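You operate a simulated robot arm through the tools that you are given. There is no shell and no other tool. Be economical: measure what you need, move in short steps, check, and stop when the job is done.

The job below is to be done with a simulated robot arm. You get a single attempt, and the scene is never put back.

JOB
Clear the alarm: reject the burnt blister, press reset and seat a fresh round blister.
Fine: slide the tray out, lift the blister with the rocker and rock the pin down again.
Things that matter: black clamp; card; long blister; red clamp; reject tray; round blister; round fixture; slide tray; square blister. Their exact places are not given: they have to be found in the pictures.

Only the result counts: the job must be done as asked and must still hold three seconds after the hand-in. Knocking over, shifting, dropping, spilling or breaking anything else fails it.

ROBOT AND FRAMES
A 6-joint arm with a two-finger parallel gripper on a trunk, on a base that drives. Base frame: it is fixed to the floor where the robot stands at the start and does not move with it; the origin is under the middle of the robot, x ahead of it, y to its left, z up; the surface under the hand at the start is at about z = 74.1. Lengths are in cm, angles in degrees, forces in N, time in s.
Its first joint turns from -166.0 to 166.0 degrees. Places, roughly: black clamp [60, -50, 80]; red clamp [60, -30, 80]; reject tray [40, 10, 70]; slide tray [60, -40, 80]. Payload 3.91 kg.
The tool frame sits at the grasp point between the pads (the TCP): z along the fingers, y along the line on which they close. The tips reach 3 cm beyond it. Largest opening 11 cm; finger width 2, thickness 1; the body of the gripper, 4.8 by 11.2 cm, starts 5.5 cm behind the TCP.
Orientation is that of the tool frame in the base frame, as a unit quaternion [x, y, z, w]. With the fingers straight down and closing along the base's y, the tool's x points along the base's -x, its y along +y and its z along -z.

CONTROLS
- The arm moves only by the tool send_rows. Its argument "deltas" is a list of rows, each a list of 3 entries, a list of its own where there are three numbers: the shift along the tool's x, y, z in m, then the turn, a rotation vector about the tool's x, y, z in rad, then the opening in per cent of the stroke, from 0 (shut) to 100 (fully open). In form: [[[dx, dy, dz], [wx, wy, wz], claw], ...]. A call has 1 to 12 rows; each row shifts and turns the commanded pose from where the row before left it, along the tool's axes as they then stand. Rows are played at 5 a second. More than 5 cm and 8.6 degrees between two rows, or a gripper value outside its range, and nothing of the call is played. Where a pose cannot be reached the arm comes as near as it can. A force on the tool above 60 N (or 10 N above the force at the start of the call, whichever is more), or a blocked arm, ends the call early, and 0.2 s more pass. Each finger travels about 10.8 cm/s and halts on what it meets, pressing with about 30 N; the grip force reading is that of the motor and also rises with nothing between the fingers. The clock runs only during rows and for 0.2 s after the last one: add rows that do not move to give the fingers time. The reply holds the time, the measured pose of the TCP, the force on the tool along the base axes, the opening and the grip force, in the units named above and with some noise, with the torque about the TCP (base axes, N m) and any sound that the robot's microphone picked up, and new pictures: "views" is both (left out), scene, wrist or none.
- Cameras (640 x 400 px; columns grow to the right, rows downward): "scene" is now at [44.59, -34.66, 111.61]; the picture's right is [-0.00, -0.17, 0.99], its down [-0.70, 0.70, 0.12] and it looks along [-0.71, -0.69, -0.12] (base axes); focal length 214 px, centre (320, 200). "wrist" rides on the gripper at [7.2, 1.7, -10.3] in the tool frame; the picture's right is [-0.23, 0.97, 0.00], its down [-0.76, -0.18, -0.62] and it looks along [-0.61, -0.14, 0.78] (tool axes); focal length 222 px, centre (320, 200).
- roll_base(legs): drives the robot by 1 to 6 legs, each [ahead, left, turn to the left] in cm, cm and degrees, along the robot's own axes; the way and the turn of a leg run together, so that a leg with both is an arc; at most 150 cm and 180 degrees a leg. The arm and the cameras ride along, it lands a little off, and it stops where it bumps. It gives what a move gives, and a new picture of the scene camera.
- pan_tilt(pan, tilt): turns the head with the scene camera to pan (to the left, within 80 degrees either way) and tilt (down, from -29 to 69), counted from straight ahead of the robot. It gives what a move gives, and a new picture of the scene camera.
- point_at(camera, pixels): there is no depth. For up to 12 entries [column, row, z] of the newest picture of that camera ("zoom" is the newest enlarged one), the place [x, y] in the base frame at which the ray of that pixel passes the height z, good to about 0.3 cm. The clock stands still meanwhile.
- enlarge(camera, box): a new picture of the part [left, top, right, bottom] of that camera's present view, enlarged. The clock stands still meanwhile.
- job_done(): hands the job in; it is judged then, once.

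Keep the steps short. Do not move on a guess: measure, check each grasp and each placing, and mend mistakes. In all there are 80 turns and 260 pictures (those below and enlarged ones count). Leave the gripper open and the arm clear of the work at the hand-in unless told otherwise, and finish with a single line.

The tools are called after "Request:" by a JSON object that holds its "method" and its "body". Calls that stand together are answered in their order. send_rows: Moves the arm, as the interface text tells. Its arguments: {"type":"object","properties":{"deltas":{"type":"array","items":{"type":"array"}},"views":{"type":"string","enum":["both","scene","wrist","none"]}},"required":["deltas"]} The other tools are called the same way: roll_base (legs) drives the base; pan_tilt (pan, tilt) turns the head that bears the scene camera; point_at (camera, pixels) gives the place at which the rays of pixels pass given heights; enlarge (camera, box) takes an enlarged picture of a part of a camera's view; job_done () hands the job in.

At the start:

```text
time: 0.0
position: [40.51, -26.7, 99.97]
tool_rot: [0.001, 1.0, -0.002, -0.001]
force: [-0.3, 0.1, 0.1]
moment: [0.02, 0.01, 0.01]
gripper_width: 10.98
grasp_force: 0.1
robot x, y, heading: [-0.2, -0.07, -0.2]
head pan, tilt: [-80.2, 45.5]
```

scene: 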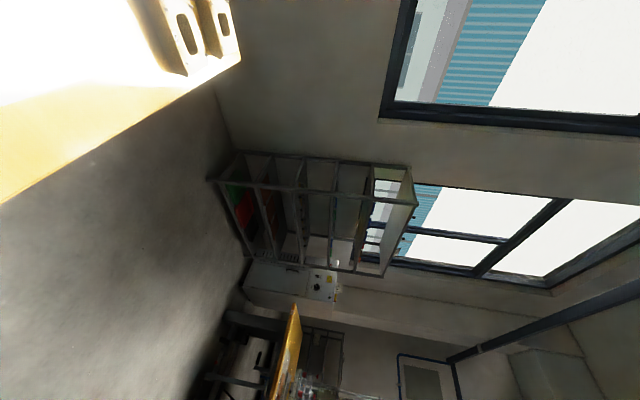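
wrist: 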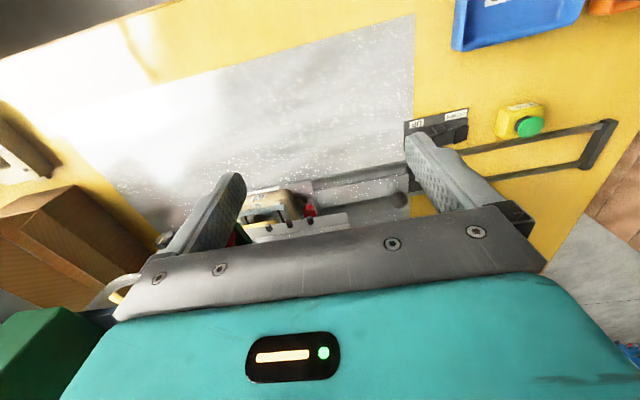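

The scene view looks away from the work, so I turn the head towards straight ahead to find the station.

Request:
{"method": "pan_tilt", "body": {"pan": -30, "tilt": 45}}

Request:
{"method": "enlarge", "body": {"camera": "wrist", "box": [0, 0, 640, 260]}}

```text
time: 1.2
position: [40.55, -26.62, 100.0]
tool_rot: [0.001, 1.0, -0.001, 0.001]
force: [-0.1, -0.8, 0.9]
moment: [0.01, -0.04, -0.01]
gripper_width: 11.01
grasp_force: 0.0
robot x, y, heading: [0.1, 0.07, 0.0]
head pan, tilt: [-30.0, 45.0]
```

scene: 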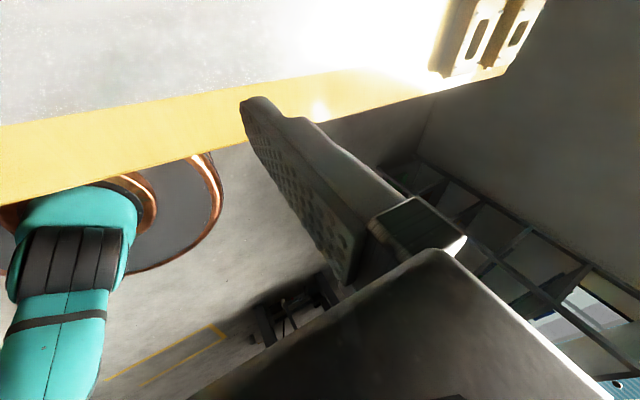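

```text
1.00 times, centred on (320, 130) of wrist (not enlarged: the box is as wide or as high as the picture)
```

zoom: 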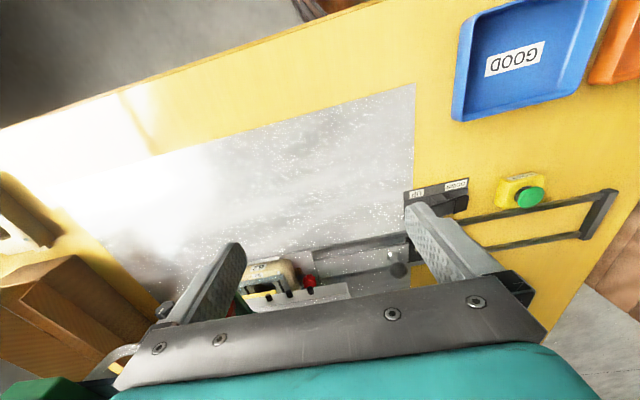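

The head seems mounted so that zero/zero looks straight down; I try that.

Request:
{"method": "pan_tilt", "body": {"pan": 0, "tilt": 0}}

Request:
{"method": "point_at", "body": {"camera": "wrist", "pixels": [[529, 127, 76], [438, 130, 76], [310, 210, 80], [270, 200, 80], [265, 220, 80], [390, 185, 76], [600, 150, 76], [515, 25, 74], [310, 195, 80]]}}

```text
time: 2.3
position: [40.62, -26.7, 100.05]
tool_rot: [0.0, 1.0, -0.001, 0.001]
force: [0.6, 0.4, 0.0]
moment: [0.0, 0.01, -0.01]
gripper_width: 11.0
grasp_force: 0.1
robot x, y, heading: [-0.04, -0.1, -0.0]
head pan, tilt: [0.0, 0.0]
```

scene: 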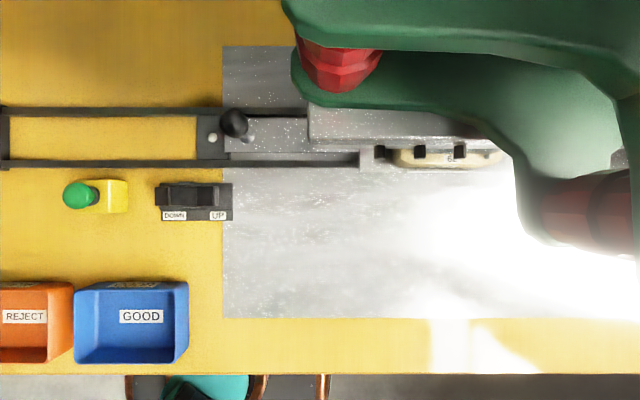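

```text
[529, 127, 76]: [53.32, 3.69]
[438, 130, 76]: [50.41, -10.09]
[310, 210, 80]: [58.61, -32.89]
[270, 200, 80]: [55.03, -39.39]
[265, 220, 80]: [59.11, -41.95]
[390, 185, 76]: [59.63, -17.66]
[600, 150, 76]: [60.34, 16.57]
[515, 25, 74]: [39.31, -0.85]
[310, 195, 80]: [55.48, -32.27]
```

Now a clean top view: slide rails with black knob (234,122), green button, DOWN/UP rocker, reject and good trays. I look to the right side for the blisters and clamps.

Request:
{"method": "pan_tilt", "body": {"pan": -40, "tilt": -10}}

Request:
{"method": "pan_tilt", "body": {"pan": 30, "tilt": 10}}

Request:
{"method": "pan_tilt", "body": {"pan": 0, "tilt": -25}}

```text
time: 3.4
position: [40.5, -26.68, 100.0]
tool_rot: [0.0, 1.0, -0.001, 0.0]
force: [0.2, 0.3, 0.3]
moment: [-0.02, 0.0, -0.01]
gripper_width: 10.99
grasp_force: 0.0
robot x, y, heading: [0.08, -0.0, 0.0]
head pan, tilt: [-40.0, -10.0]
```

scene: 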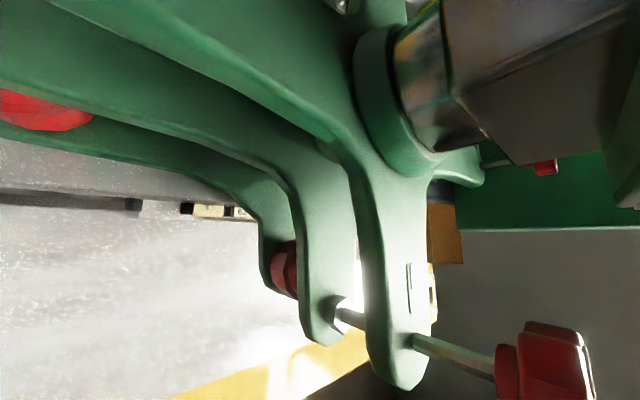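

```text
time: 4.8
position: [40.51, -26.55, 100.0]
tool_rot: [0.0, 1.0, 0.0, 0.0]
force: [-0.4, -0.5, 0.2]
moment: [0.02, -0.02, -0.03]
gripper_width: 11.01
grasp_force: 0.1
robot x, y, heading: [-0.11, 0.27, -0.0]
head pan, tilt: [30.0, 10.0]
```

scene: 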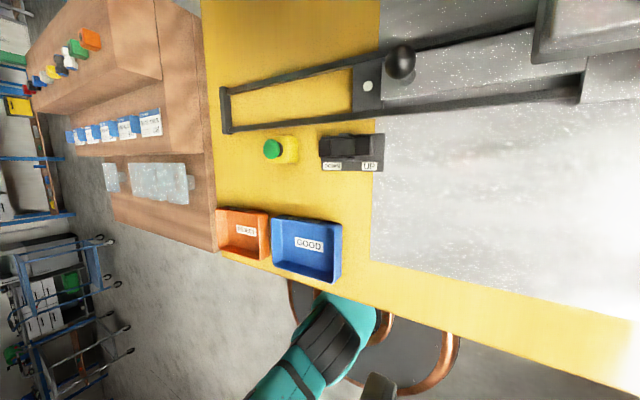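

```text
time: 5.8
position: [40.54, -26.61, 100.01]
tool_rot: [0.0, 1.0, -0.001, 0.0]
force: [-0.3, 0.5, -0.5]
moment: [0.01, 0.0, -0.01]
gripper_width: 11.01
grasp_force: 0.1
robot x, y, heading: [-0.04, 0.26, 0.1]
head pan, tilt: [0.0, -25.0]
```

scene: 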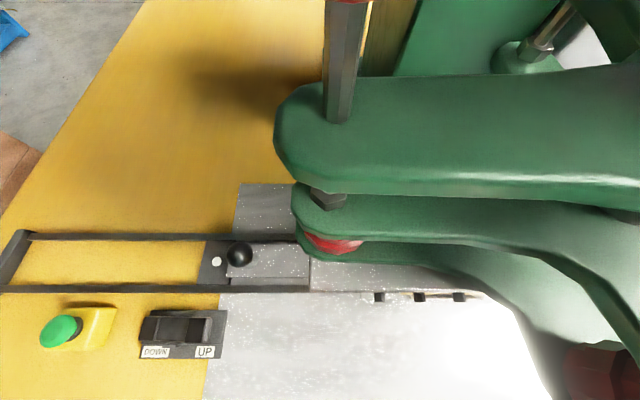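

To the left at a wooden cabinet there are clear items (160,180) and cards; I look there more closely.

Request:
{"method": "pan_tilt", "body": {"pan": 50, "tilt": 0}}

Request:
{"method": "enlarge", "body": {"camera": "scene", "box": [240, 120, 480, 270]}}

```text
time: 7.0
position: [40.5, -26.67, 100.04]
tool_rot: [-0.001, 1.0, -0.001, 0.0]
force: [0.1, 0.1, -0.8]
moment: [-0.02, 0.0, -0.02]
gripper_width: 11.02
grasp_force: 0.0
robot x, y, heading: [-0.18, -0.08, 0.1]
head pan, tilt: [50.0, 0.0]
```

scene: 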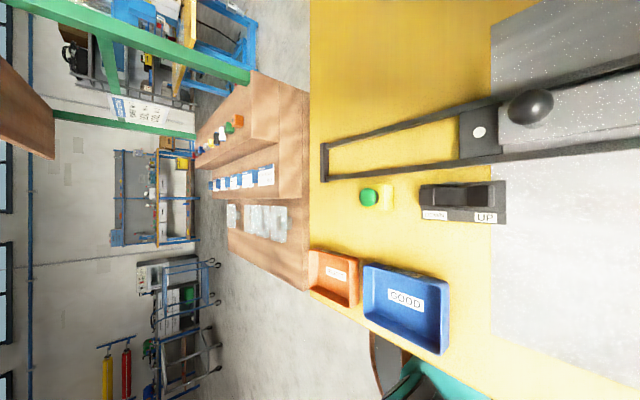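

```text
2.67 times, centred on (360, 195) of scene
```

zoom: 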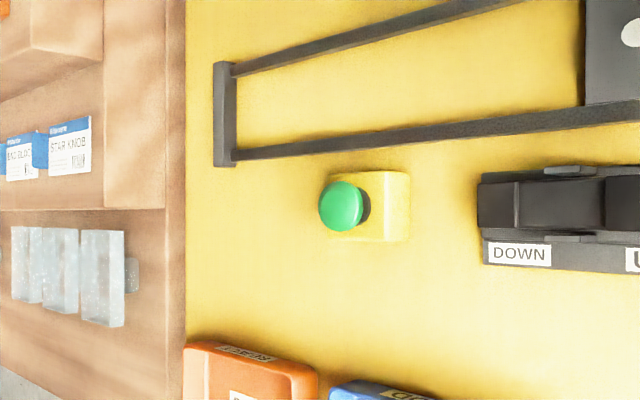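

Request:
{"method": "enlarge", "body": {"camera": "scene", "box": [190, 100, 310, 260]}}

Request:
{"method": "point_at", "body": {"camera": "scene", "pixels": [[278, 222, 76], [258, 220, 76], [231, 215, 76], [370, 197, 77], [463, 197, 77], [335, 278, 76], [405, 308, 76], [530, 107, 79], [478, 131, 75], [325, 160, 75], [310, 180, 74]]}}

```text
2.50 times, centred on (250, 180) of scene
```

zoom: 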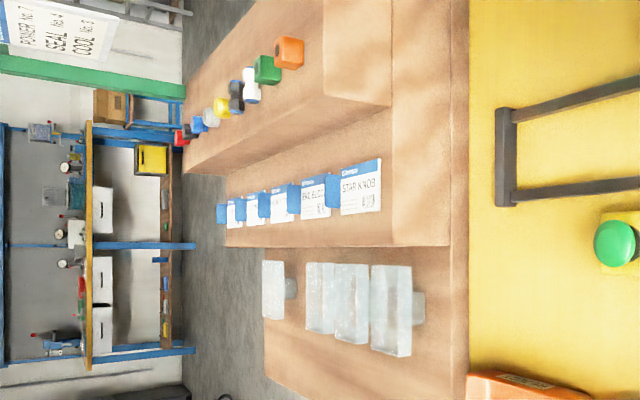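

```text
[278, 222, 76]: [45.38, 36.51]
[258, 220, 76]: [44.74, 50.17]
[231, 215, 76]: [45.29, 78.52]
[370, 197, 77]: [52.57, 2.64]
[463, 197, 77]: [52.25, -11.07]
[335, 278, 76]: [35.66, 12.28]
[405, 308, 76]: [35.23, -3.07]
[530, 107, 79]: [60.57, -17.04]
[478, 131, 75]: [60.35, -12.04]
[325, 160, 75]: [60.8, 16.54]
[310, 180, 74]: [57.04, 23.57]
```

Request:
{"method": "enlarge", "body": {"camera": "wrist", "box": [200, 100, 440, 250]}}

Request:
{"method": "pan_tilt", "body": {"pan": 0, "tilt": -12}}

Request:
{"method": "enlarge", "body": {"camera": "scene", "box": [180, 130, 500, 330]}}

```text
2.67 times, centred on (320, 175) of wrist
```

zoom: 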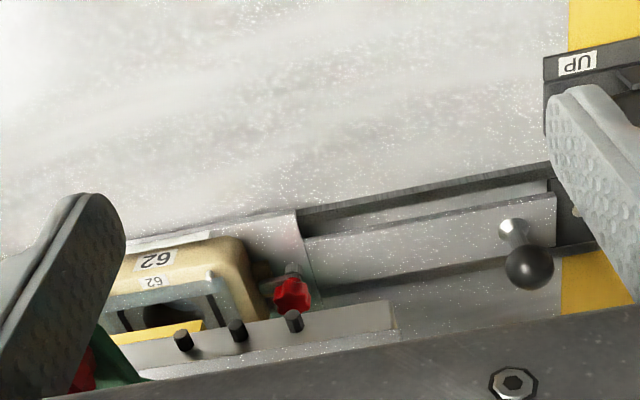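

```text
time: 8.2
position: [40.55, -26.78, 100.07]
tool_rot: [0.001, 1.0, 0.0, 0.001]
force: [-0.2, 0.2, -0.7]
moment: [0.0, -0.01, -0.02]
gripper_width: 11.02
grasp_force: 0.1
robot x, y, heading: [0.22, -0.05, -0.1]
head pan, tilt: [0.0, -12.0]
```

scene: 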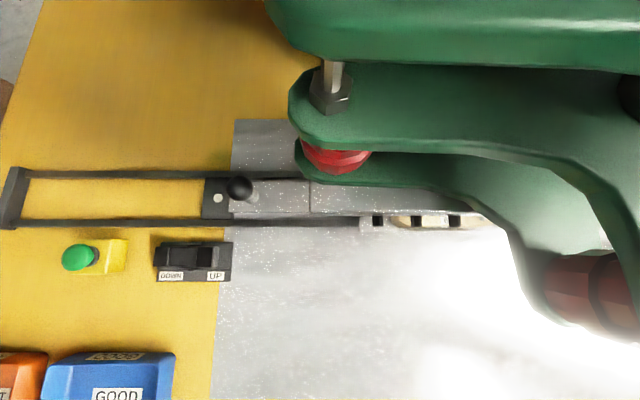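

```text
2.00 times, centred on (340, 230) of scene
```

zoom: 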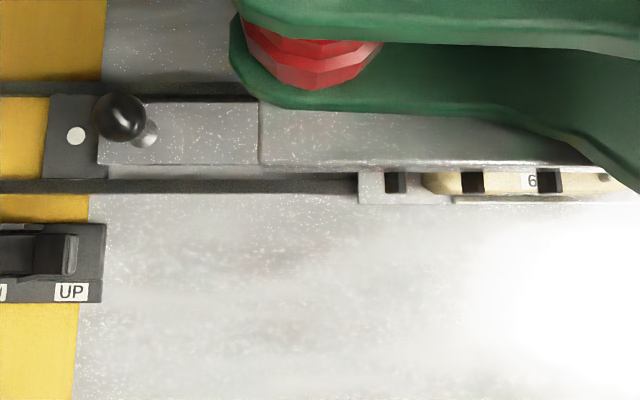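

I triangulate the knob from both views.

Request:
{"method": "point_at", "body": {"camera": "scene", "pixels": [[239, 188, 78], [239, 188, 79], [239, 188, 80], [253, 196, 76], [195, 258, 77], [174, 257, 77], [80, 257, 78], [363, 220, 77], [490, 222, 80], [310, 210, 78]]}}

Request:
{"method": "point_at", "body": {"camera": "wrist", "pixels": [[399, 199, 78], [399, 199, 79], [399, 199, 80], [392, 186, 76], [325, 165, 76], [440, 130, 77], [528, 127, 78]]}}

```text
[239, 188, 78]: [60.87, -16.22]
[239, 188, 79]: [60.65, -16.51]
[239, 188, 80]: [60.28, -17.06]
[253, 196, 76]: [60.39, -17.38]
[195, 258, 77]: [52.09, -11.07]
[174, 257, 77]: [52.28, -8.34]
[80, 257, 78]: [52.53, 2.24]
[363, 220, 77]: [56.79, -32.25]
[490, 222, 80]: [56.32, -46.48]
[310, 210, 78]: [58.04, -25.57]
```

```text
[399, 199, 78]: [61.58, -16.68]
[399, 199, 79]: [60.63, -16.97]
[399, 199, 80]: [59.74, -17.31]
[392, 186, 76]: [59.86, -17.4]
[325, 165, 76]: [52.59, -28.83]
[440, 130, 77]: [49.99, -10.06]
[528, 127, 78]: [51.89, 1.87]
```

The knob ball is at about [60.5, -16.9, 79.2]. I go above it (y first, then x, then down to z=85).

Request:
{"method": "send_rows", "body": {"deltas": [[[0, 0.049, 0], [0, 0, 0], 60], [[0, 0.049, 0], [0, 0, 0], 60], [[-0.05, 0, 0], [0, 0, 0], 60], [[-0.05, 0, 0], [0, 0, 0], 60], [[-0.05, 0, 0], [0, 0, 0], 60], [[-0.05, 0, 0], [0, 0, 0], 60], [[0, 0, 0.05], [0, 0, 0], 60], [[0, 0, 0.05], [0, 0, 0], 60], [[0, 0, 0.05], [0, 0, 0], 60]]}}

```text
time: 10.2
position: [60.47, -16.97, 85.02]
tool_rot: [0.0, 1.0, -0.001, 0.001]
force: [0.6, 0.2, 0.1]
moment: [0.01, -0.06, 0.02]
gripper_width: 6.58
grasp_force: 0.1
robot x, y, heading: [0.09, 0.16, -0.4]
head pan, tilt: [0.0, -12.0]
```

scene: 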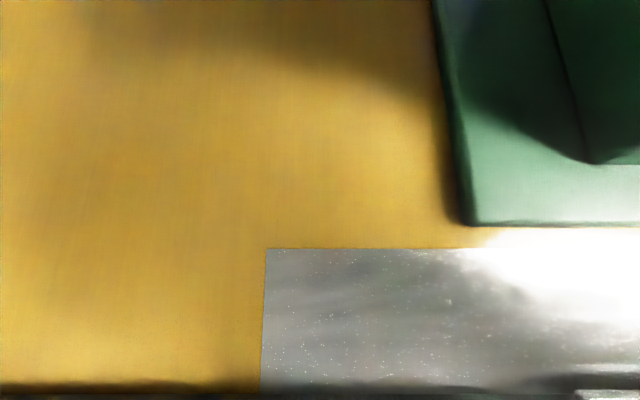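
wrist: 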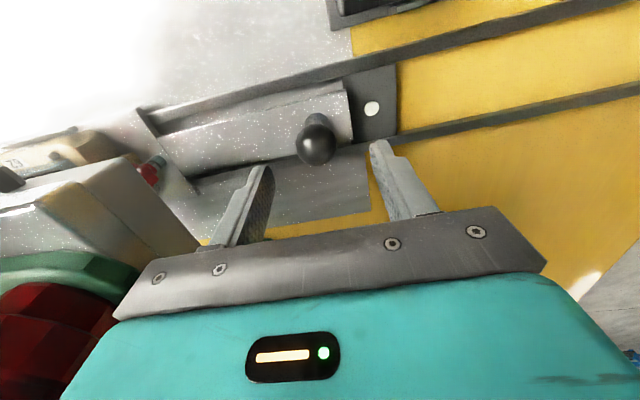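

Request:
{"method": "point_at", "body": {"camera": "wrist", "pixels": [[317, 145, 79], [317, 145, 80], [318, 120, 76], [372, 108, 76], [150, 160, 80], [158, 160, 80]]}}

Request:
{"method": "enlarge", "body": {"camera": "wrist", "box": [0, 60, 400, 260]}}

```text
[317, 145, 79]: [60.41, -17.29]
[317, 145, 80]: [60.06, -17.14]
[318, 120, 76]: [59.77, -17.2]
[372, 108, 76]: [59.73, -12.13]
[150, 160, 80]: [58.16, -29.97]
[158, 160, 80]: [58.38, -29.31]
```

```text
1.60 times, centred on (200, 160) of wrist
```

zoom: 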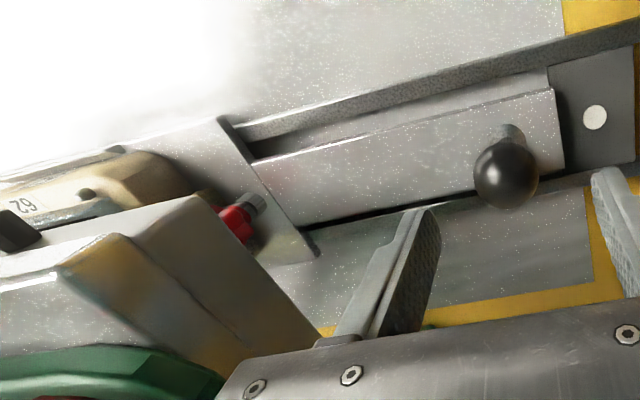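

Knob at [60.3, -17.2]. I lower 5 cm to z=80 and close on it.

Request:
{"method": "send_rows", "body": {"deltas": [[[0.002, -0.002, 0.03], [0, 0, 0], 60], [[0, 0, 0.022], [0, 0, 0], 60], [[0, 0, 0], [0, 0, 0], 20], [[0, 0, 0], [0, 0, 0], 10], [[0, 0, 0], [0, 0, 0], 10], [[0, 0, 0], [0, 0, 0], 10]], "views": "wrist"}}

```text
time: 11.6
position: [60.23, -17.02, 79.85]
tool_rot: [0.0, 1.0, -0.001, 0.0]
force: [2.8, -2.9, 0.8]
moment: [-0.06, -0.35, 0.0]
gripper_width: 3.07
grasp_force: 44.8
robot x, y, heading: [0.03, 0.22, -0.2]
head pan, tilt: [0.0, -12.0]
```

wrist: 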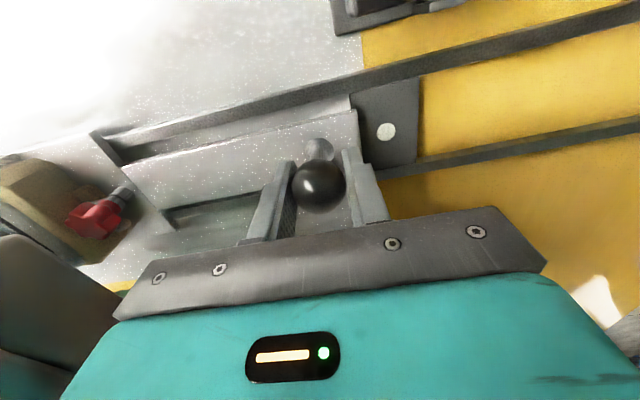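

Knob gripped (3.07 cm). Pull the tray out along +y.

Request:
{"method": "send_rows", "body": {"deltas": [[[0, 0.01, 0], [0, 0, 0], 10], [[0, 0.02, 0], [0, 0, 0], 10], [[0, 0.02, 0], [0, 0, 0], 10], [[0, 0.02, 0], [0, 0, 0], 10], [[0, 0.02, 0], [0, 0, 0], 10]]}}

```text
time: 12.8
position: [60.35, -7.89, 79.79]
tool_rot: [-0.001, 1.0, 0.0, 0.001]
force: [-9.0, -0.7, 23.8]
moment: [0.07, 0.85, 0.09]
gripper_width: 3.06
grasp_force: 44.6
robot x, y, heading: [-0.2, 0.04, 0.0]
head pan, tilt: [0.0, -12.0]
```

scene: 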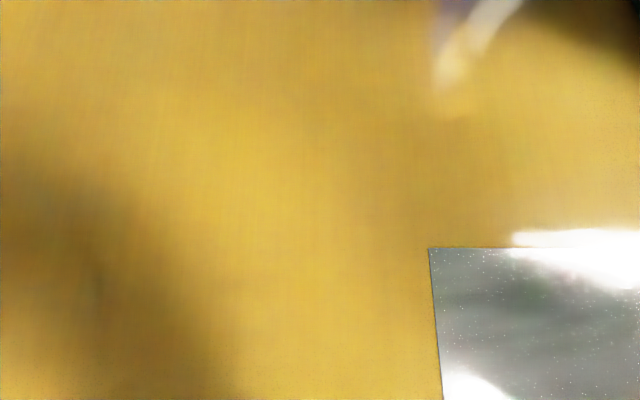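
wrist: 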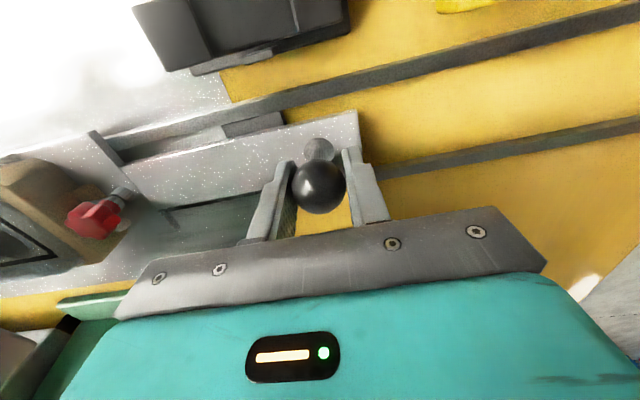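

Request:
{"method": "send_rows", "body": {"deltas": [[[0, 0.02, -0.001], [0, 0, 0], 10], [[0, 0.02, 0], [0, 0, 0], 10], [[0, 0.02, 0], [0, 0, 0], 10], [[0, 0.02, 0], [0, 0, 0], 10], [[0, 0.02, 0], [0, 0, 0], 10]], "views": "wrist"}}

```text
time: 13.9
position: [60.29, 1.74, 79.72]
tool_rot: [0.0, 1.0, -0.001, 0.001]
force: [8.9, -1.1, 27.9]
moment: [0.07, 0.47, 0.23]
gripper_width: 3.05
grasp_force: 44.7
robot x, y, heading: [-0.17, 0.43, -0.1]
head pan, tilt: [0.0, -12.0]
```

wrist: 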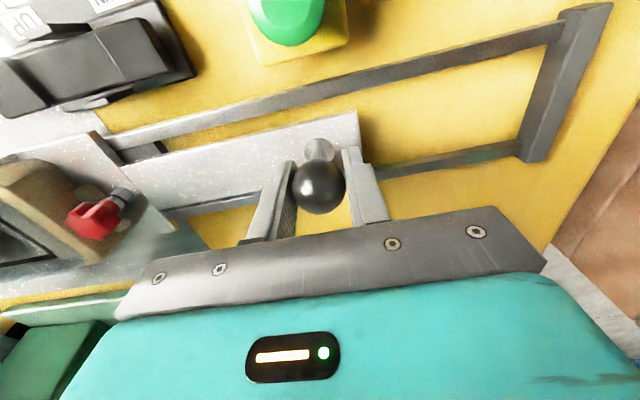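

Request:
{"method": "send_rows", "body": {"deltas": [[[0, 0.02, -0.001], [0, 0, 0], 10], [[0, 0.02, 0], [0, 0, 0], 10], [[0, 0.02, 0], [0, 0, 0], 10], [[0, 0.015, 0], [0, 0, 0], 10], [[0, 0.01, 0], [0, 0, 0], 10], [[0, 0.01, 0], [0, 0, 0], 10]], "views": "wrist"}}

```text
time: 15.3
position: [60.26, 11.55, 79.87]
tool_rot: [0.001, 1.0, -0.002, 0.0]
force: [7.9, -1.3, 8.9]
moment: [0.04, 0.3, 0.12]
gripper_width: 3.05
grasp_force: 44.9
robot x, y, heading: [0.1, 0.04, -0.1]
head pan, tilt: [0.0, -12.0]
```

wrist: 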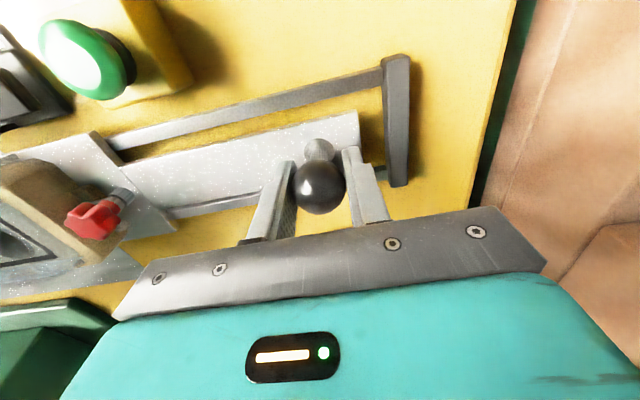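

Request:
{"method": "send_rows", "body": {"deltas": [[[0, 0.01, 0], [0, 0, 0], 10], [[0, 0.01, 0], [0, 0, 0], 10], [[0, 0.005, 0], [0, 0, 0], 10], [[0, 0.005, 0], [0, 0, 0], 10]], "views": "wrist"}}

```text
time: 16.1
position: [60.28, 12.87, 79.81]
tool_rot: [0.003, 1.0, -0.002, -0.003]
force: [-4.1, -12.2, 7.1]
moment: [-0.11, 0.19, 0.12]
gripper_width: 3.05
grasp_force: 45.2
robot x, y, heading: [0.12, -0.06, -0.4]
head pan, tilt: [0.0, -12.0]
stopped in row 3: the force on the tool passed its limit at 67 N (the readings are from after the stop); the commanded pose is now the measured one
```

wrist: 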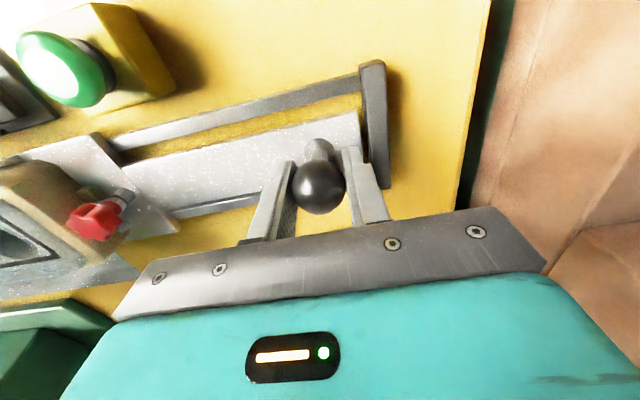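

The tray is at its stop (out by 30 cm). I release, rise, and move back to look at the tray.

Request:
{"method": "send_rows", "body": {"deltas": [[[0, 0, 0], [0, 0, 0], 50], [[0, 0, 0], [0, 0, 0], 50], [[0, 0, -0.05], [0, 0, 0], 50], [[0, 0, -0.05], [0, 0, 0], 50], [[0, 0, -0.05], [0, 0, 0], 50], [[0.04, -0.03, -0.05], [0, 0, 0], 50], [[0.05, -0.05, -0.03], [0, 0, 0], 50], [[0.05, -0.05, 0], [0, 0, 0], 50]]}}

Request:
{"method": "pan_tilt", "body": {"pan": 0, "tilt": 0}}

```text
refused: row 6 steps farther than a row can; nothing moved
```

```text
time: 16.8
position: [60.21, 12.99, 79.78]
tool_rot: [0.003, 1.0, -0.003, -0.002]
force: [-4.6, -25.0, 8.7]
moment: [0.03, -0.1, 0.04]
gripper_width: 3.04
grasp_force: 44.9
robot x, y, heading: [-0.18, -0.65, -0.1]
head pan, tilt: [0.0, 0.0]
```

scene: 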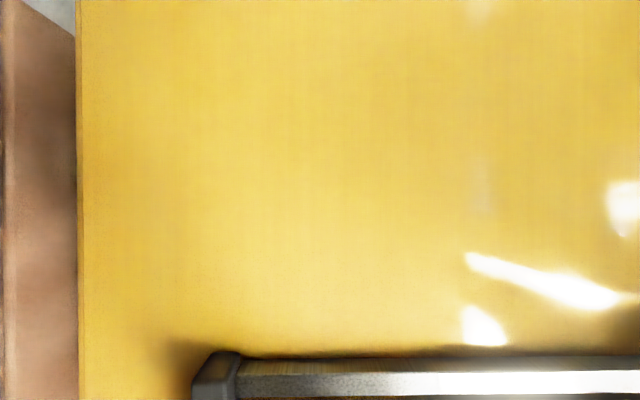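

Request:
{"method": "send_rows", "body": {"deltas": [[[0, 0, 0], [0, 0, 0], 55], [[0, 0, 0], [0, 0, 0], 55], [[0, 0, -0.05], [0, 0, 0], 55], [[0, 0, -0.05], [0, 0, 0], 55], [[0, 0, -0.05], [0, 0, 0], 55], [[0.03, -0.03, -0.02], [0, 0, 0], 55], [[0.03, -0.03, -0.02], [0, 0, 0], 55], [[0.03, -0.03, 0], [0, 0, 0], 55], [[0.03, -0.03, 0], [0, 0, 0], 55]]}}

```text
time: 18.8
position: [48.59, 1.03, 98.95]
tool_rot: [0.003, 1.0, -0.003, -0.002]
force: [1.2, 0.0, -1.0]
moment: [0.02, 0.02, -0.02]
gripper_width: 6.07
grasp_force: 0.0
robot x, y, heading: [-0.06, -0.2, -0.1]
head pan, tilt: [0.0, 0.0]
```

scene: 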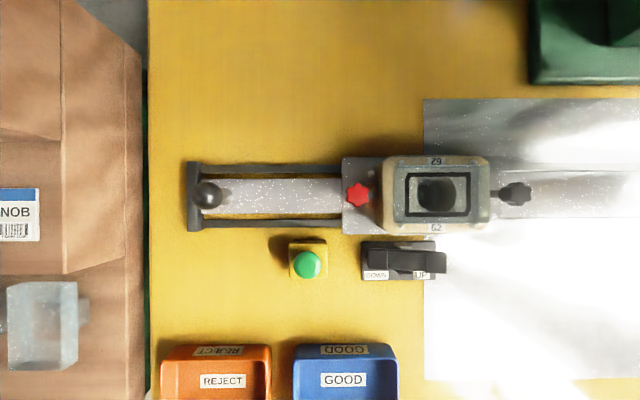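
wrist: 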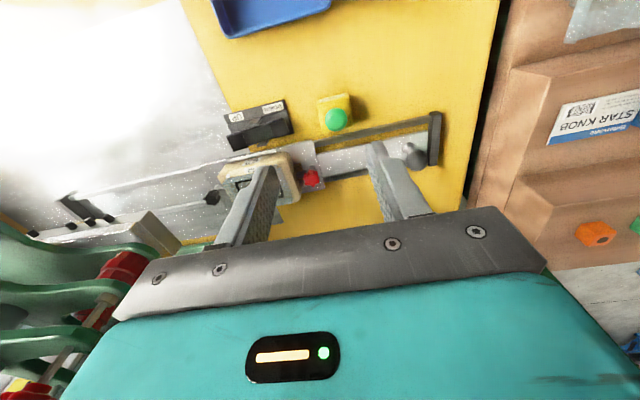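

Request:
{"method": "enlarge", "body": {"camera": "scene", "box": [330, 130, 550, 270]}}

Request:
{"method": "enlarge", "body": {"camera": "scene", "box": [0, 180, 150, 400]}}

Request:
{"method": "point_at", "body": {"camera": "scene", "pixels": [[436, 195, 78], [436, 195, 80], [383, 195, 80], [490, 195, 80], [357, 195, 79], [515, 195, 79], [436, 160, 80], [436, 228, 80], [308, 265, 78], [430, 262, 78], [385, 262, 78], [217, 380, 76]]}}

```text
2.86 times, centred on (440, 200) of scene
```

zoom: 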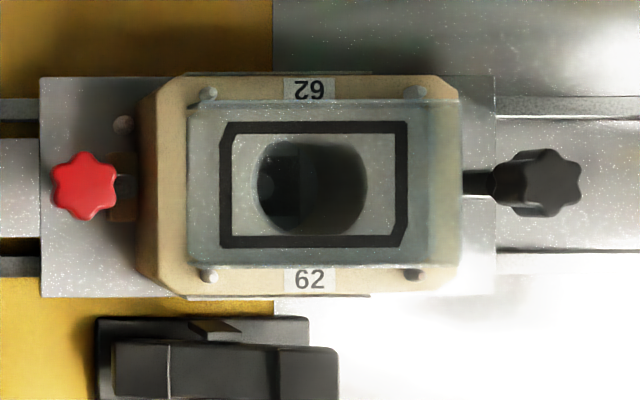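

```text
1.82 times, centred on (75, 290) of scene
```

zoom: 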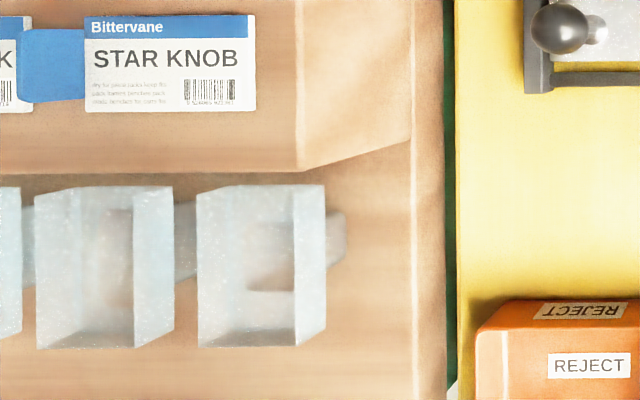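

```text
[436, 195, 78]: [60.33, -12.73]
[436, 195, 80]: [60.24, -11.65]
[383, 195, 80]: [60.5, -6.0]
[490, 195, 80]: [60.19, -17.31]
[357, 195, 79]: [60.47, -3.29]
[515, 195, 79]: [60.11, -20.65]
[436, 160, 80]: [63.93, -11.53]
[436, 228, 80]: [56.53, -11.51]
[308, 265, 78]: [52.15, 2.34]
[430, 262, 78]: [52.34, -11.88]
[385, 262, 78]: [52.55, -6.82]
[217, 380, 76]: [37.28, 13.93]
```

Request:
{"method": "enlarge", "body": {"camera": "scene", "box": [340, 225, 460, 300]}}

Request:
{"method": "enlarge", "body": {"camera": "wrist", "box": [190, 70, 370, 190]}}

```text
5.33 times, centred on (400, 262) of scene
```

zoom: 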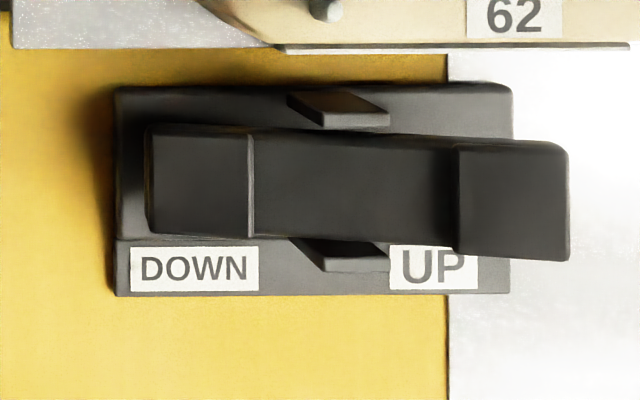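

```text
3.33 times, centred on (280, 130) of wrist
```

zoom: 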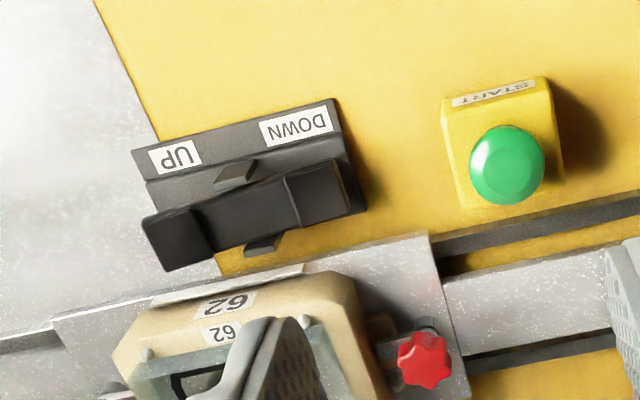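

The green button reads START, so the reset button must be somewhere else. I look around with the head.

Request:
{"method": "pan_tilt", "body": {"pan": -60, "tilt": -29}}

Request:
{"method": "pan_tilt", "body": {"pan": -80, "tilt": 0}}

Request:
{"method": "pan_tilt", "body": {"pan": 0, "tilt": -29}}

Request:
{"method": "pan_tilt", "body": {"pan": -40, "tilt": 10}}

```text
time: 20.1
position: [48.56, 1.04, 99.1]
tool_rot: [0.003, 1.0, -0.003, -0.002]
force: [0.6, -0.3, 0.0]
moment: [-0.02, 0.0, 0.0]
gripper_width: 6.07
grasp_force: 0.0
robot x, y, heading: [-0.05, -0.58, -0.3]
head pan, tilt: [-60.0, -28.6]
```

scene: 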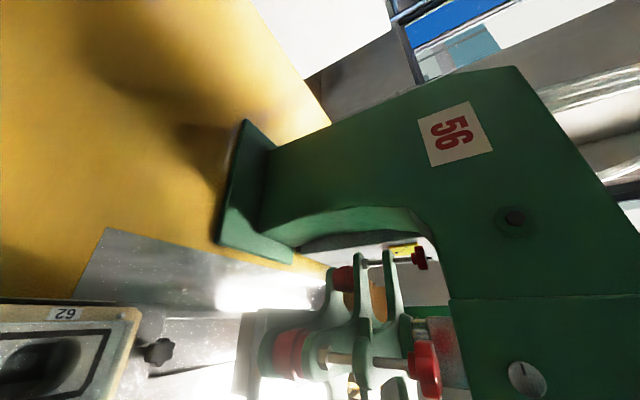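

```text
time: 21.1
position: [48.58, 1.03, 98.9]
tool_rot: [0.003, 1.0, -0.002, -0.001]
force: [0.6, 0.3, -0.4]
moment: [-0.01, -0.01, -0.02]
gripper_width: 6.04
grasp_force: 0.0
robot x, y, heading: [-0.16, 0.03, -0.1]
head pan, tilt: [-80.0, 0.0]
```

scene: 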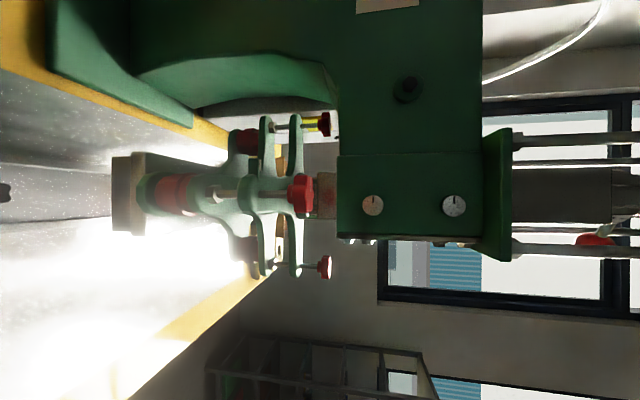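

```text
time: 22.6
position: [48.49, 1.11, 99.09]
tool_rot: [0.002, 1.0, -0.002, -0.002]
force: [-0.1, 0.2, -0.1]
moment: [-0.03, 0.01, 0.02]
gripper_width: 6.05
grasp_force: 0.0
robot x, y, heading: [0.17, -0.07, 0.1]
head pan, tilt: [0.0, -28.6]
```

scene: 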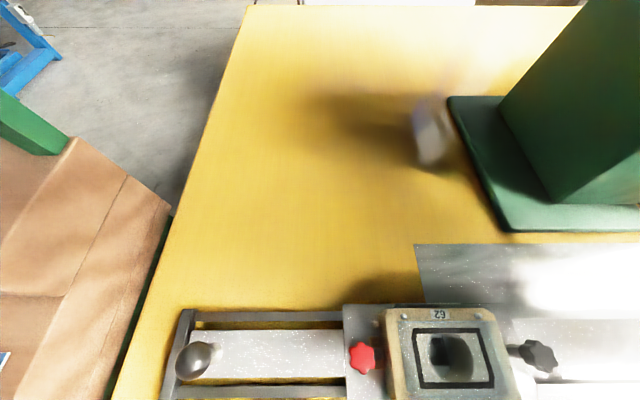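

```text
time: 23.7
position: [48.4, 1.06, 99.04]
tool_rot: [0.002, 1.0, -0.003, -0.001]
force: [0.6, -0.6, 0.9]
moment: [-0.01, -0.04, 0.03]
gripper_width: 6.03
grasp_force: 0.0
robot x, y, heading: [-0.03, -0.15, -0.2]
head pan, tilt: [-40.0, 10.0]
```

scene: 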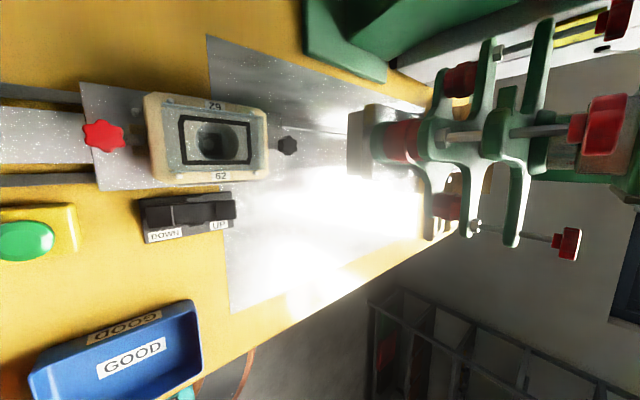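

Request:
{"method": "pan_tilt", "body": {"pan": -80, "tilt": 45}}

Request:
{"method": "enlarge", "body": {"camera": "scene", "box": [220, 200, 420, 400]}}

Request:
{"method": "pan_tilt", "body": {"pan": -80, "tilt": -20}}

Request:
{"method": "pan_tilt", "body": {"pan": 80, "tilt": 0}}

```text
time: 24.7
position: [48.64, 1.12, 98.99]
tool_rot: [0.002, 1.0, -0.002, -0.001]
force: [0.7, -0.2, -0.6]
moment: [0.0, 0.0, 0.0]
gripper_width: 6.05
grasp_force: 0.0
robot x, y, heading: [0.04, -0.02, -0.1]
head pan, tilt: [-80.0, 45.0]
```

scene: 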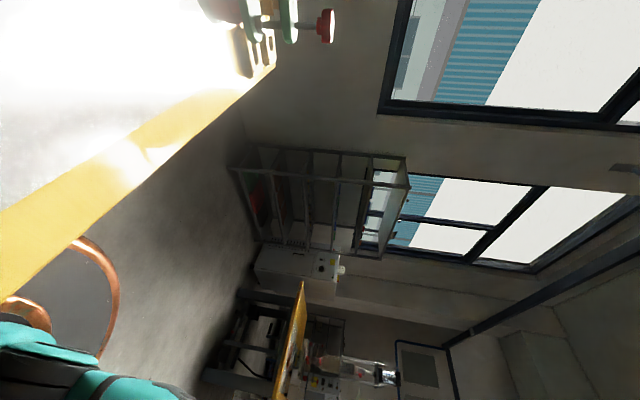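

```text
2.00 times, centred on (320, 300) of scene
```

zoom: 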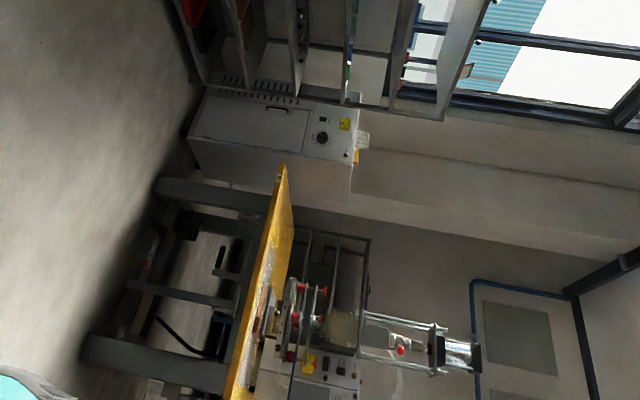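

```text
time: 26.1
position: [48.62, 1.01, 98.98]
tool_rot: [0.002, 1.0, -0.002, -0.001]
force: [0.7, 0.7, -0.3]
moment: [0.03, 0.04, 0.0]
gripper_width: 6.05
grasp_force: 0.0
robot x, y, heading: [0.1, -0.43, 0.0]
head pan, tilt: [-80.0, -20.0]
```

scene: 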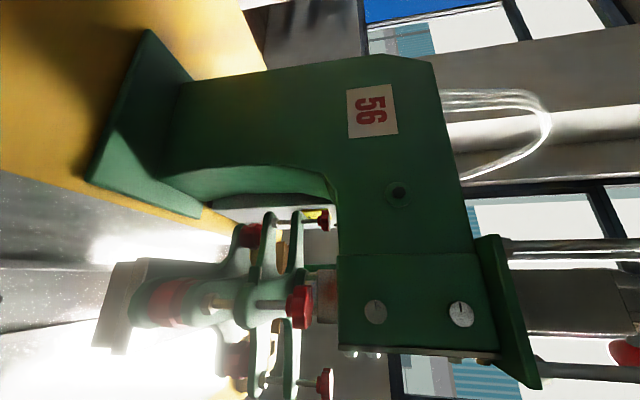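

```text
time: 28.6
position: [48.56, 1.05, 98.98]
tool_rot: [0.003, 1.0, -0.002, -0.002]
force: [-0.4, 0.9, 0.2]
moment: [0.01, 0.0, 0.01]
gripper_width: 6.03
grasp_force: 0.1
robot x, y, heading: [-0.07, -0.09, 0.1]
head pan, tilt: [80.0, 0.0]
```

scene: 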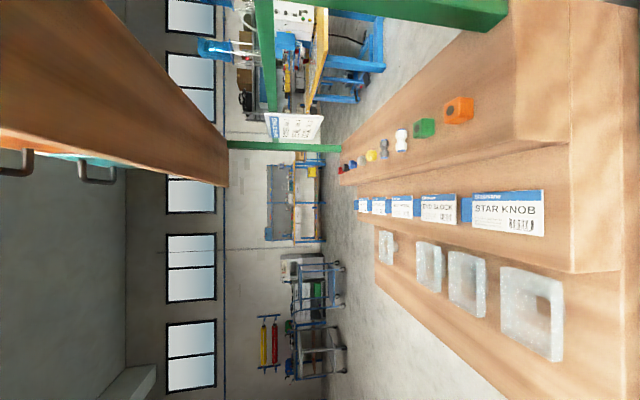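

Behind the press there is a control box. I move the arm back towards the robot and right to see it.

Request:
{"method": "send_rows", "body": {"deltas": [[[0.03, -0.02, 0], [0, 0, 0], 55], [[0.03, -0.03, 0], [0, 0, 0], 55], [[0.03, -0.04, 0], [0, 0, 0], 55], [[0.03, -0.04, 0], [0, 0, 0], 55], [[0.03, -0.04, 0], [0, 0, 0], 55], [[0.02, -0.04, 0], [0, 0, 0], 55], [[0.02, -0.04, 0], [0, 0, 0], 55], [[0.0, -0.048, 0], [0, 0, 0], 55], [[0, -0.048, 0], [0, 0, 0], 55], [[0, -0.048, 0], [0, 0, 0], 55]], "views": "none"}}

Request:
{"method": "pan_tilt", "body": {"pan": -60, "tilt": -25}}

```text
time: 30.8
position: [29.16, -38.21, 99.1]
tool_rot: [0.003, 1.0, -0.002, -0.002]
force: [-0.4, 1.6, 0.4]
moment: [-0.03, -0.02, 0.01]
gripper_width: 6.03
grasp_force: 0.1
robot x, y, heading: [-0.14, -0.1, -0.3]
head pan, tilt: [80.0, 0.0]
```

```text
time: 33.0
position: [29.14, -38.07, 98.89]
tool_rot: [0.002, 1.0, -0.003, -0.002]
force: [0.3, -0.6, 0.2]
moment: [-0.01, 0.04, -0.01]
gripper_width: 6.06
grasp_force: 0.0
robot x, y, heading: [-0.38, 0.09, -0.2]
head pan, tilt: [-60.0, -25.0]
```

scene: 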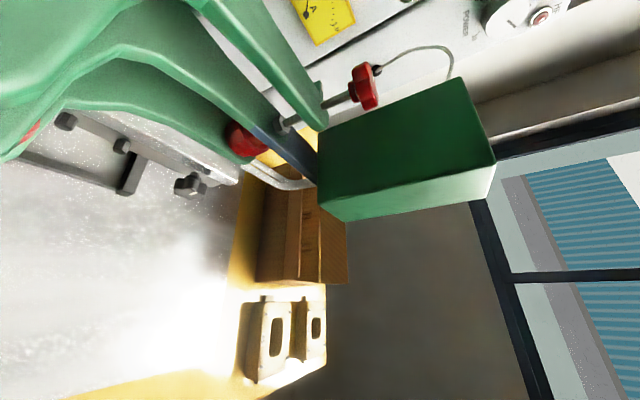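

Request:
{"method": "pan_tilt", "body": {"pan": -70, "tilt": -29}}

Request:
{"method": "send_rows", "body": {"deltas": [[[0.0, 0, -0.04], [0, -0.15, 0], 55], [[0.0, 0, -0.04], [0, -0.15, 0], 55], [[0.0, 0, 0], [0, -0.15, 0], 55], [[0.0, 0, 0], [0, -0.15, 0], 55]]}}

```text
time: 33.7
position: [29.16, -38.14, 98.94]
tool_rot: [0.003, 1.0, -0.003, -0.002]
force: [-1.1, 0.4, -0.5]
moment: [-0.01, 0.03, -0.03]
gripper_width: 6.04
grasp_force: 0.1
robot x, y, heading: [-0.1, -0.22, -0.2]
head pan, tilt: [-70.0, -28.6]
```

scene: 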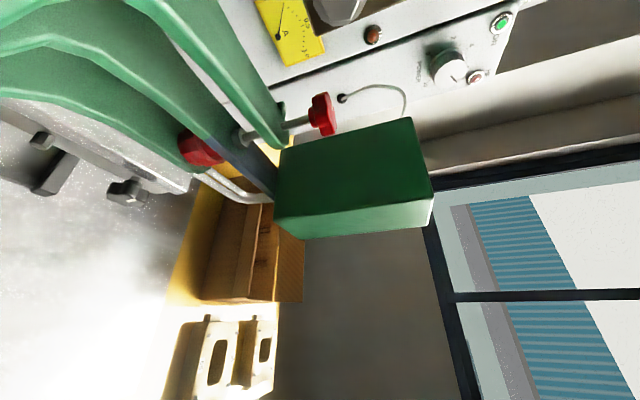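

```text
time: 34.7
position: [28.35, -38.1, 107.11]
tool_rot: [0.003, 0.956, -0.004, 0.294]
force: [-0.1, 0.2, -0.4]
moment: [0.03, -0.02, -0.01]
gripper_width: 6.06
grasp_force: 0.1
robot x, y, heading: [-0.13, -0.36, 0.0]
head pan, tilt: [-70.0, -28.6]
```

scene: 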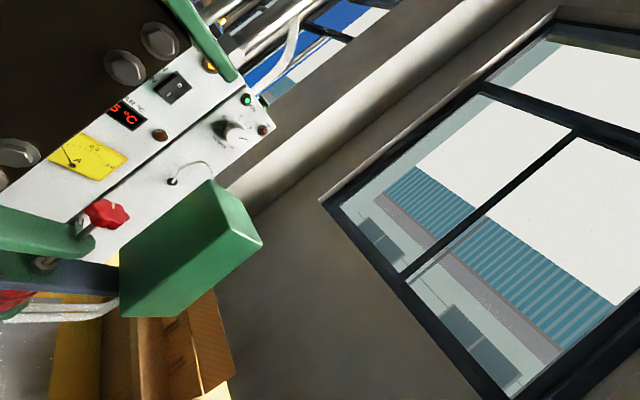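
wrist: 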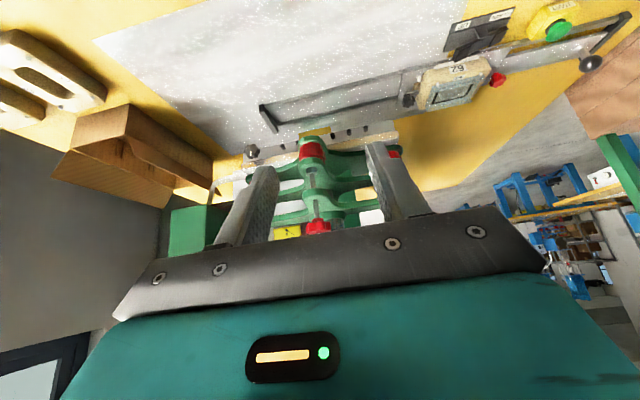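

Request:
{"method": "pan_tilt", "body": {"pan": -50, "tilt": -20}}

Request:
{"method": "enlarge", "body": {"camera": "scene", "box": [0, 0, 400, 250]}}

Request:
{"method": "enlarge", "body": {"camera": "wrist", "box": [200, 120, 440, 270]}}

```text
time: 35.5
position: [28.42, -38.02, 107.16]
tool_rot: [0.002, 0.956, -0.004, 0.293]
force: [0.0, -0.2, 0.9]
moment: [0.02, 0.0, 0.02]
gripper_width: 6.06
grasp_force: 0.0
robot x, y, heading: [-0.01, -0.22, -0.2]
head pan, tilt: [-50.0, -20.0]
```

scene: 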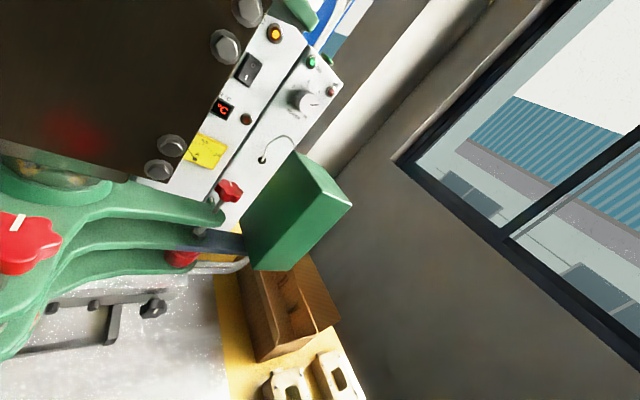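

```text
1.60 times, centred on (200, 125) of scene
```

zoom: 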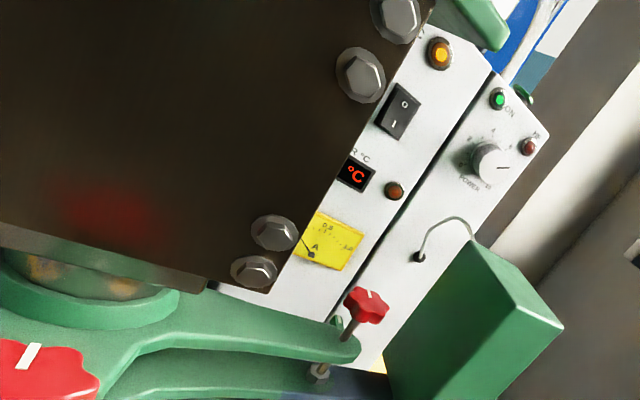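

```text
2.67 times, centred on (320, 195) of wrist
```

zoom: 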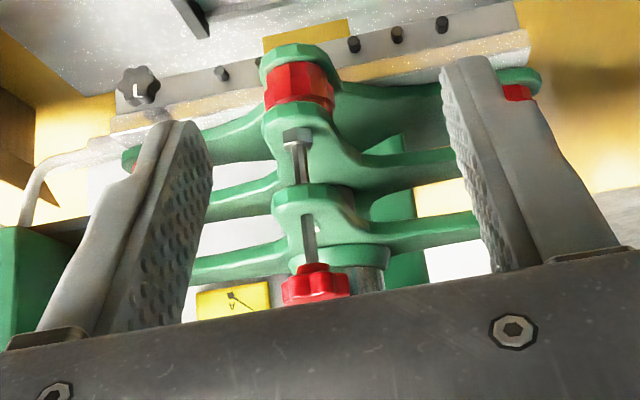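

Request:
{"method": "send_rows", "body": {"deltas": [[[0.0, -0.045, 0], [0, -0.1, 0], 55], [[0.0, -0.045, 0], [0, -0.1, 0], 55], [[0.0, -0.045, 0], [0, 0, 0], 55], [[0.0, -0.045, 0], [0, 0, 0], 55], [[0.0, -0.045, 0], [0, 0, 0], 55]], "views": "none"}}

Request:
{"method": "pan_tilt", "body": {"pan": -25, "tilt": -25}}

```text
time: 36.7
position: [27.96, -60.49, 107.21]
tool_rot: [0.001, 0.922, -0.004, 0.387]
force: [0.3, 1.1, 0.2]
moment: [-0.07, 0.04, -0.04]
gripper_width: 6.05
grasp_force: 0.1
robot x, y, heading: [0.19, -0.34, -0.3]
head pan, tilt: [-50.0, -20.0]
```

```text
time: 37.6
position: [28.0, -60.54, 107.14]
tool_rot: [0.002, 0.922, -0.004, 0.388]
force: [0.3, -0.4, 0.9]
moment: [0.02, -0.04, 0.02]
gripper_width: 6.06
grasp_force: 0.1
robot x, y, heading: [-0.2, -0.14, -0.5]
head pan, tilt: [-25.0, -25.0]
```

scene: 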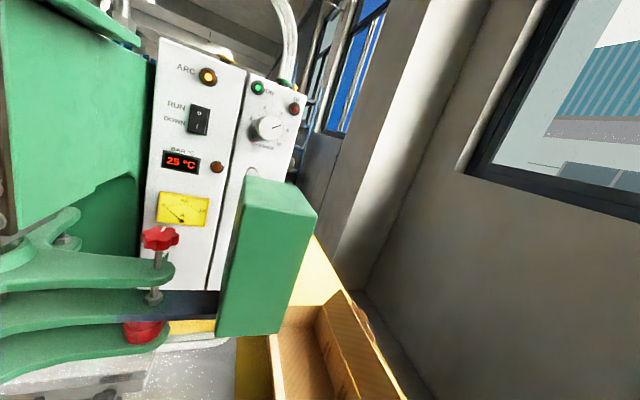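

Now the panel is visible. I enlarge it.

Request:
{"method": "enlarge", "body": {"camera": "scene", "box": [130, 20, 330, 220]}}

Request:
{"method": "enlarge", "body": {"camera": "scene", "box": [210, 30, 320, 110]}}

Request:
{"method": "enlarge", "body": {"camera": "scene", "box": [150, 50, 250, 180]}}

```text
2.00 times, centred on (230, 120) of scene
```

zoom: 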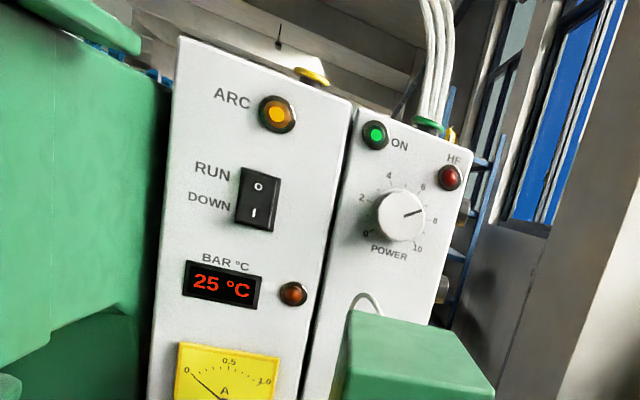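

```text
5.00 times, centred on (265, 70) of scene
```

zoom: 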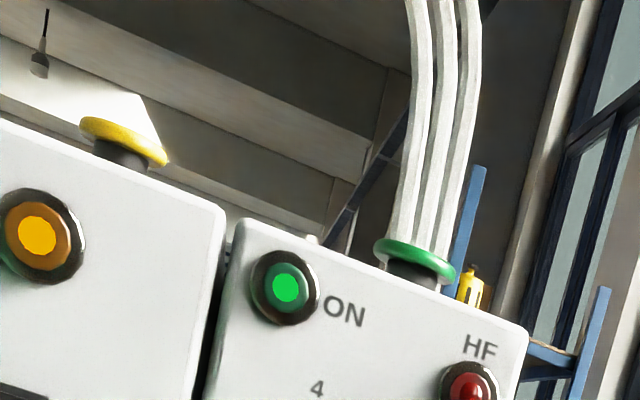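

```text
3.08 times, centred on (200, 115) of scene
```

zoom: 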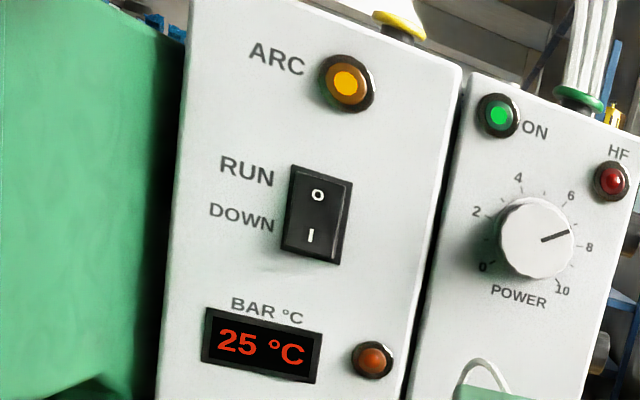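

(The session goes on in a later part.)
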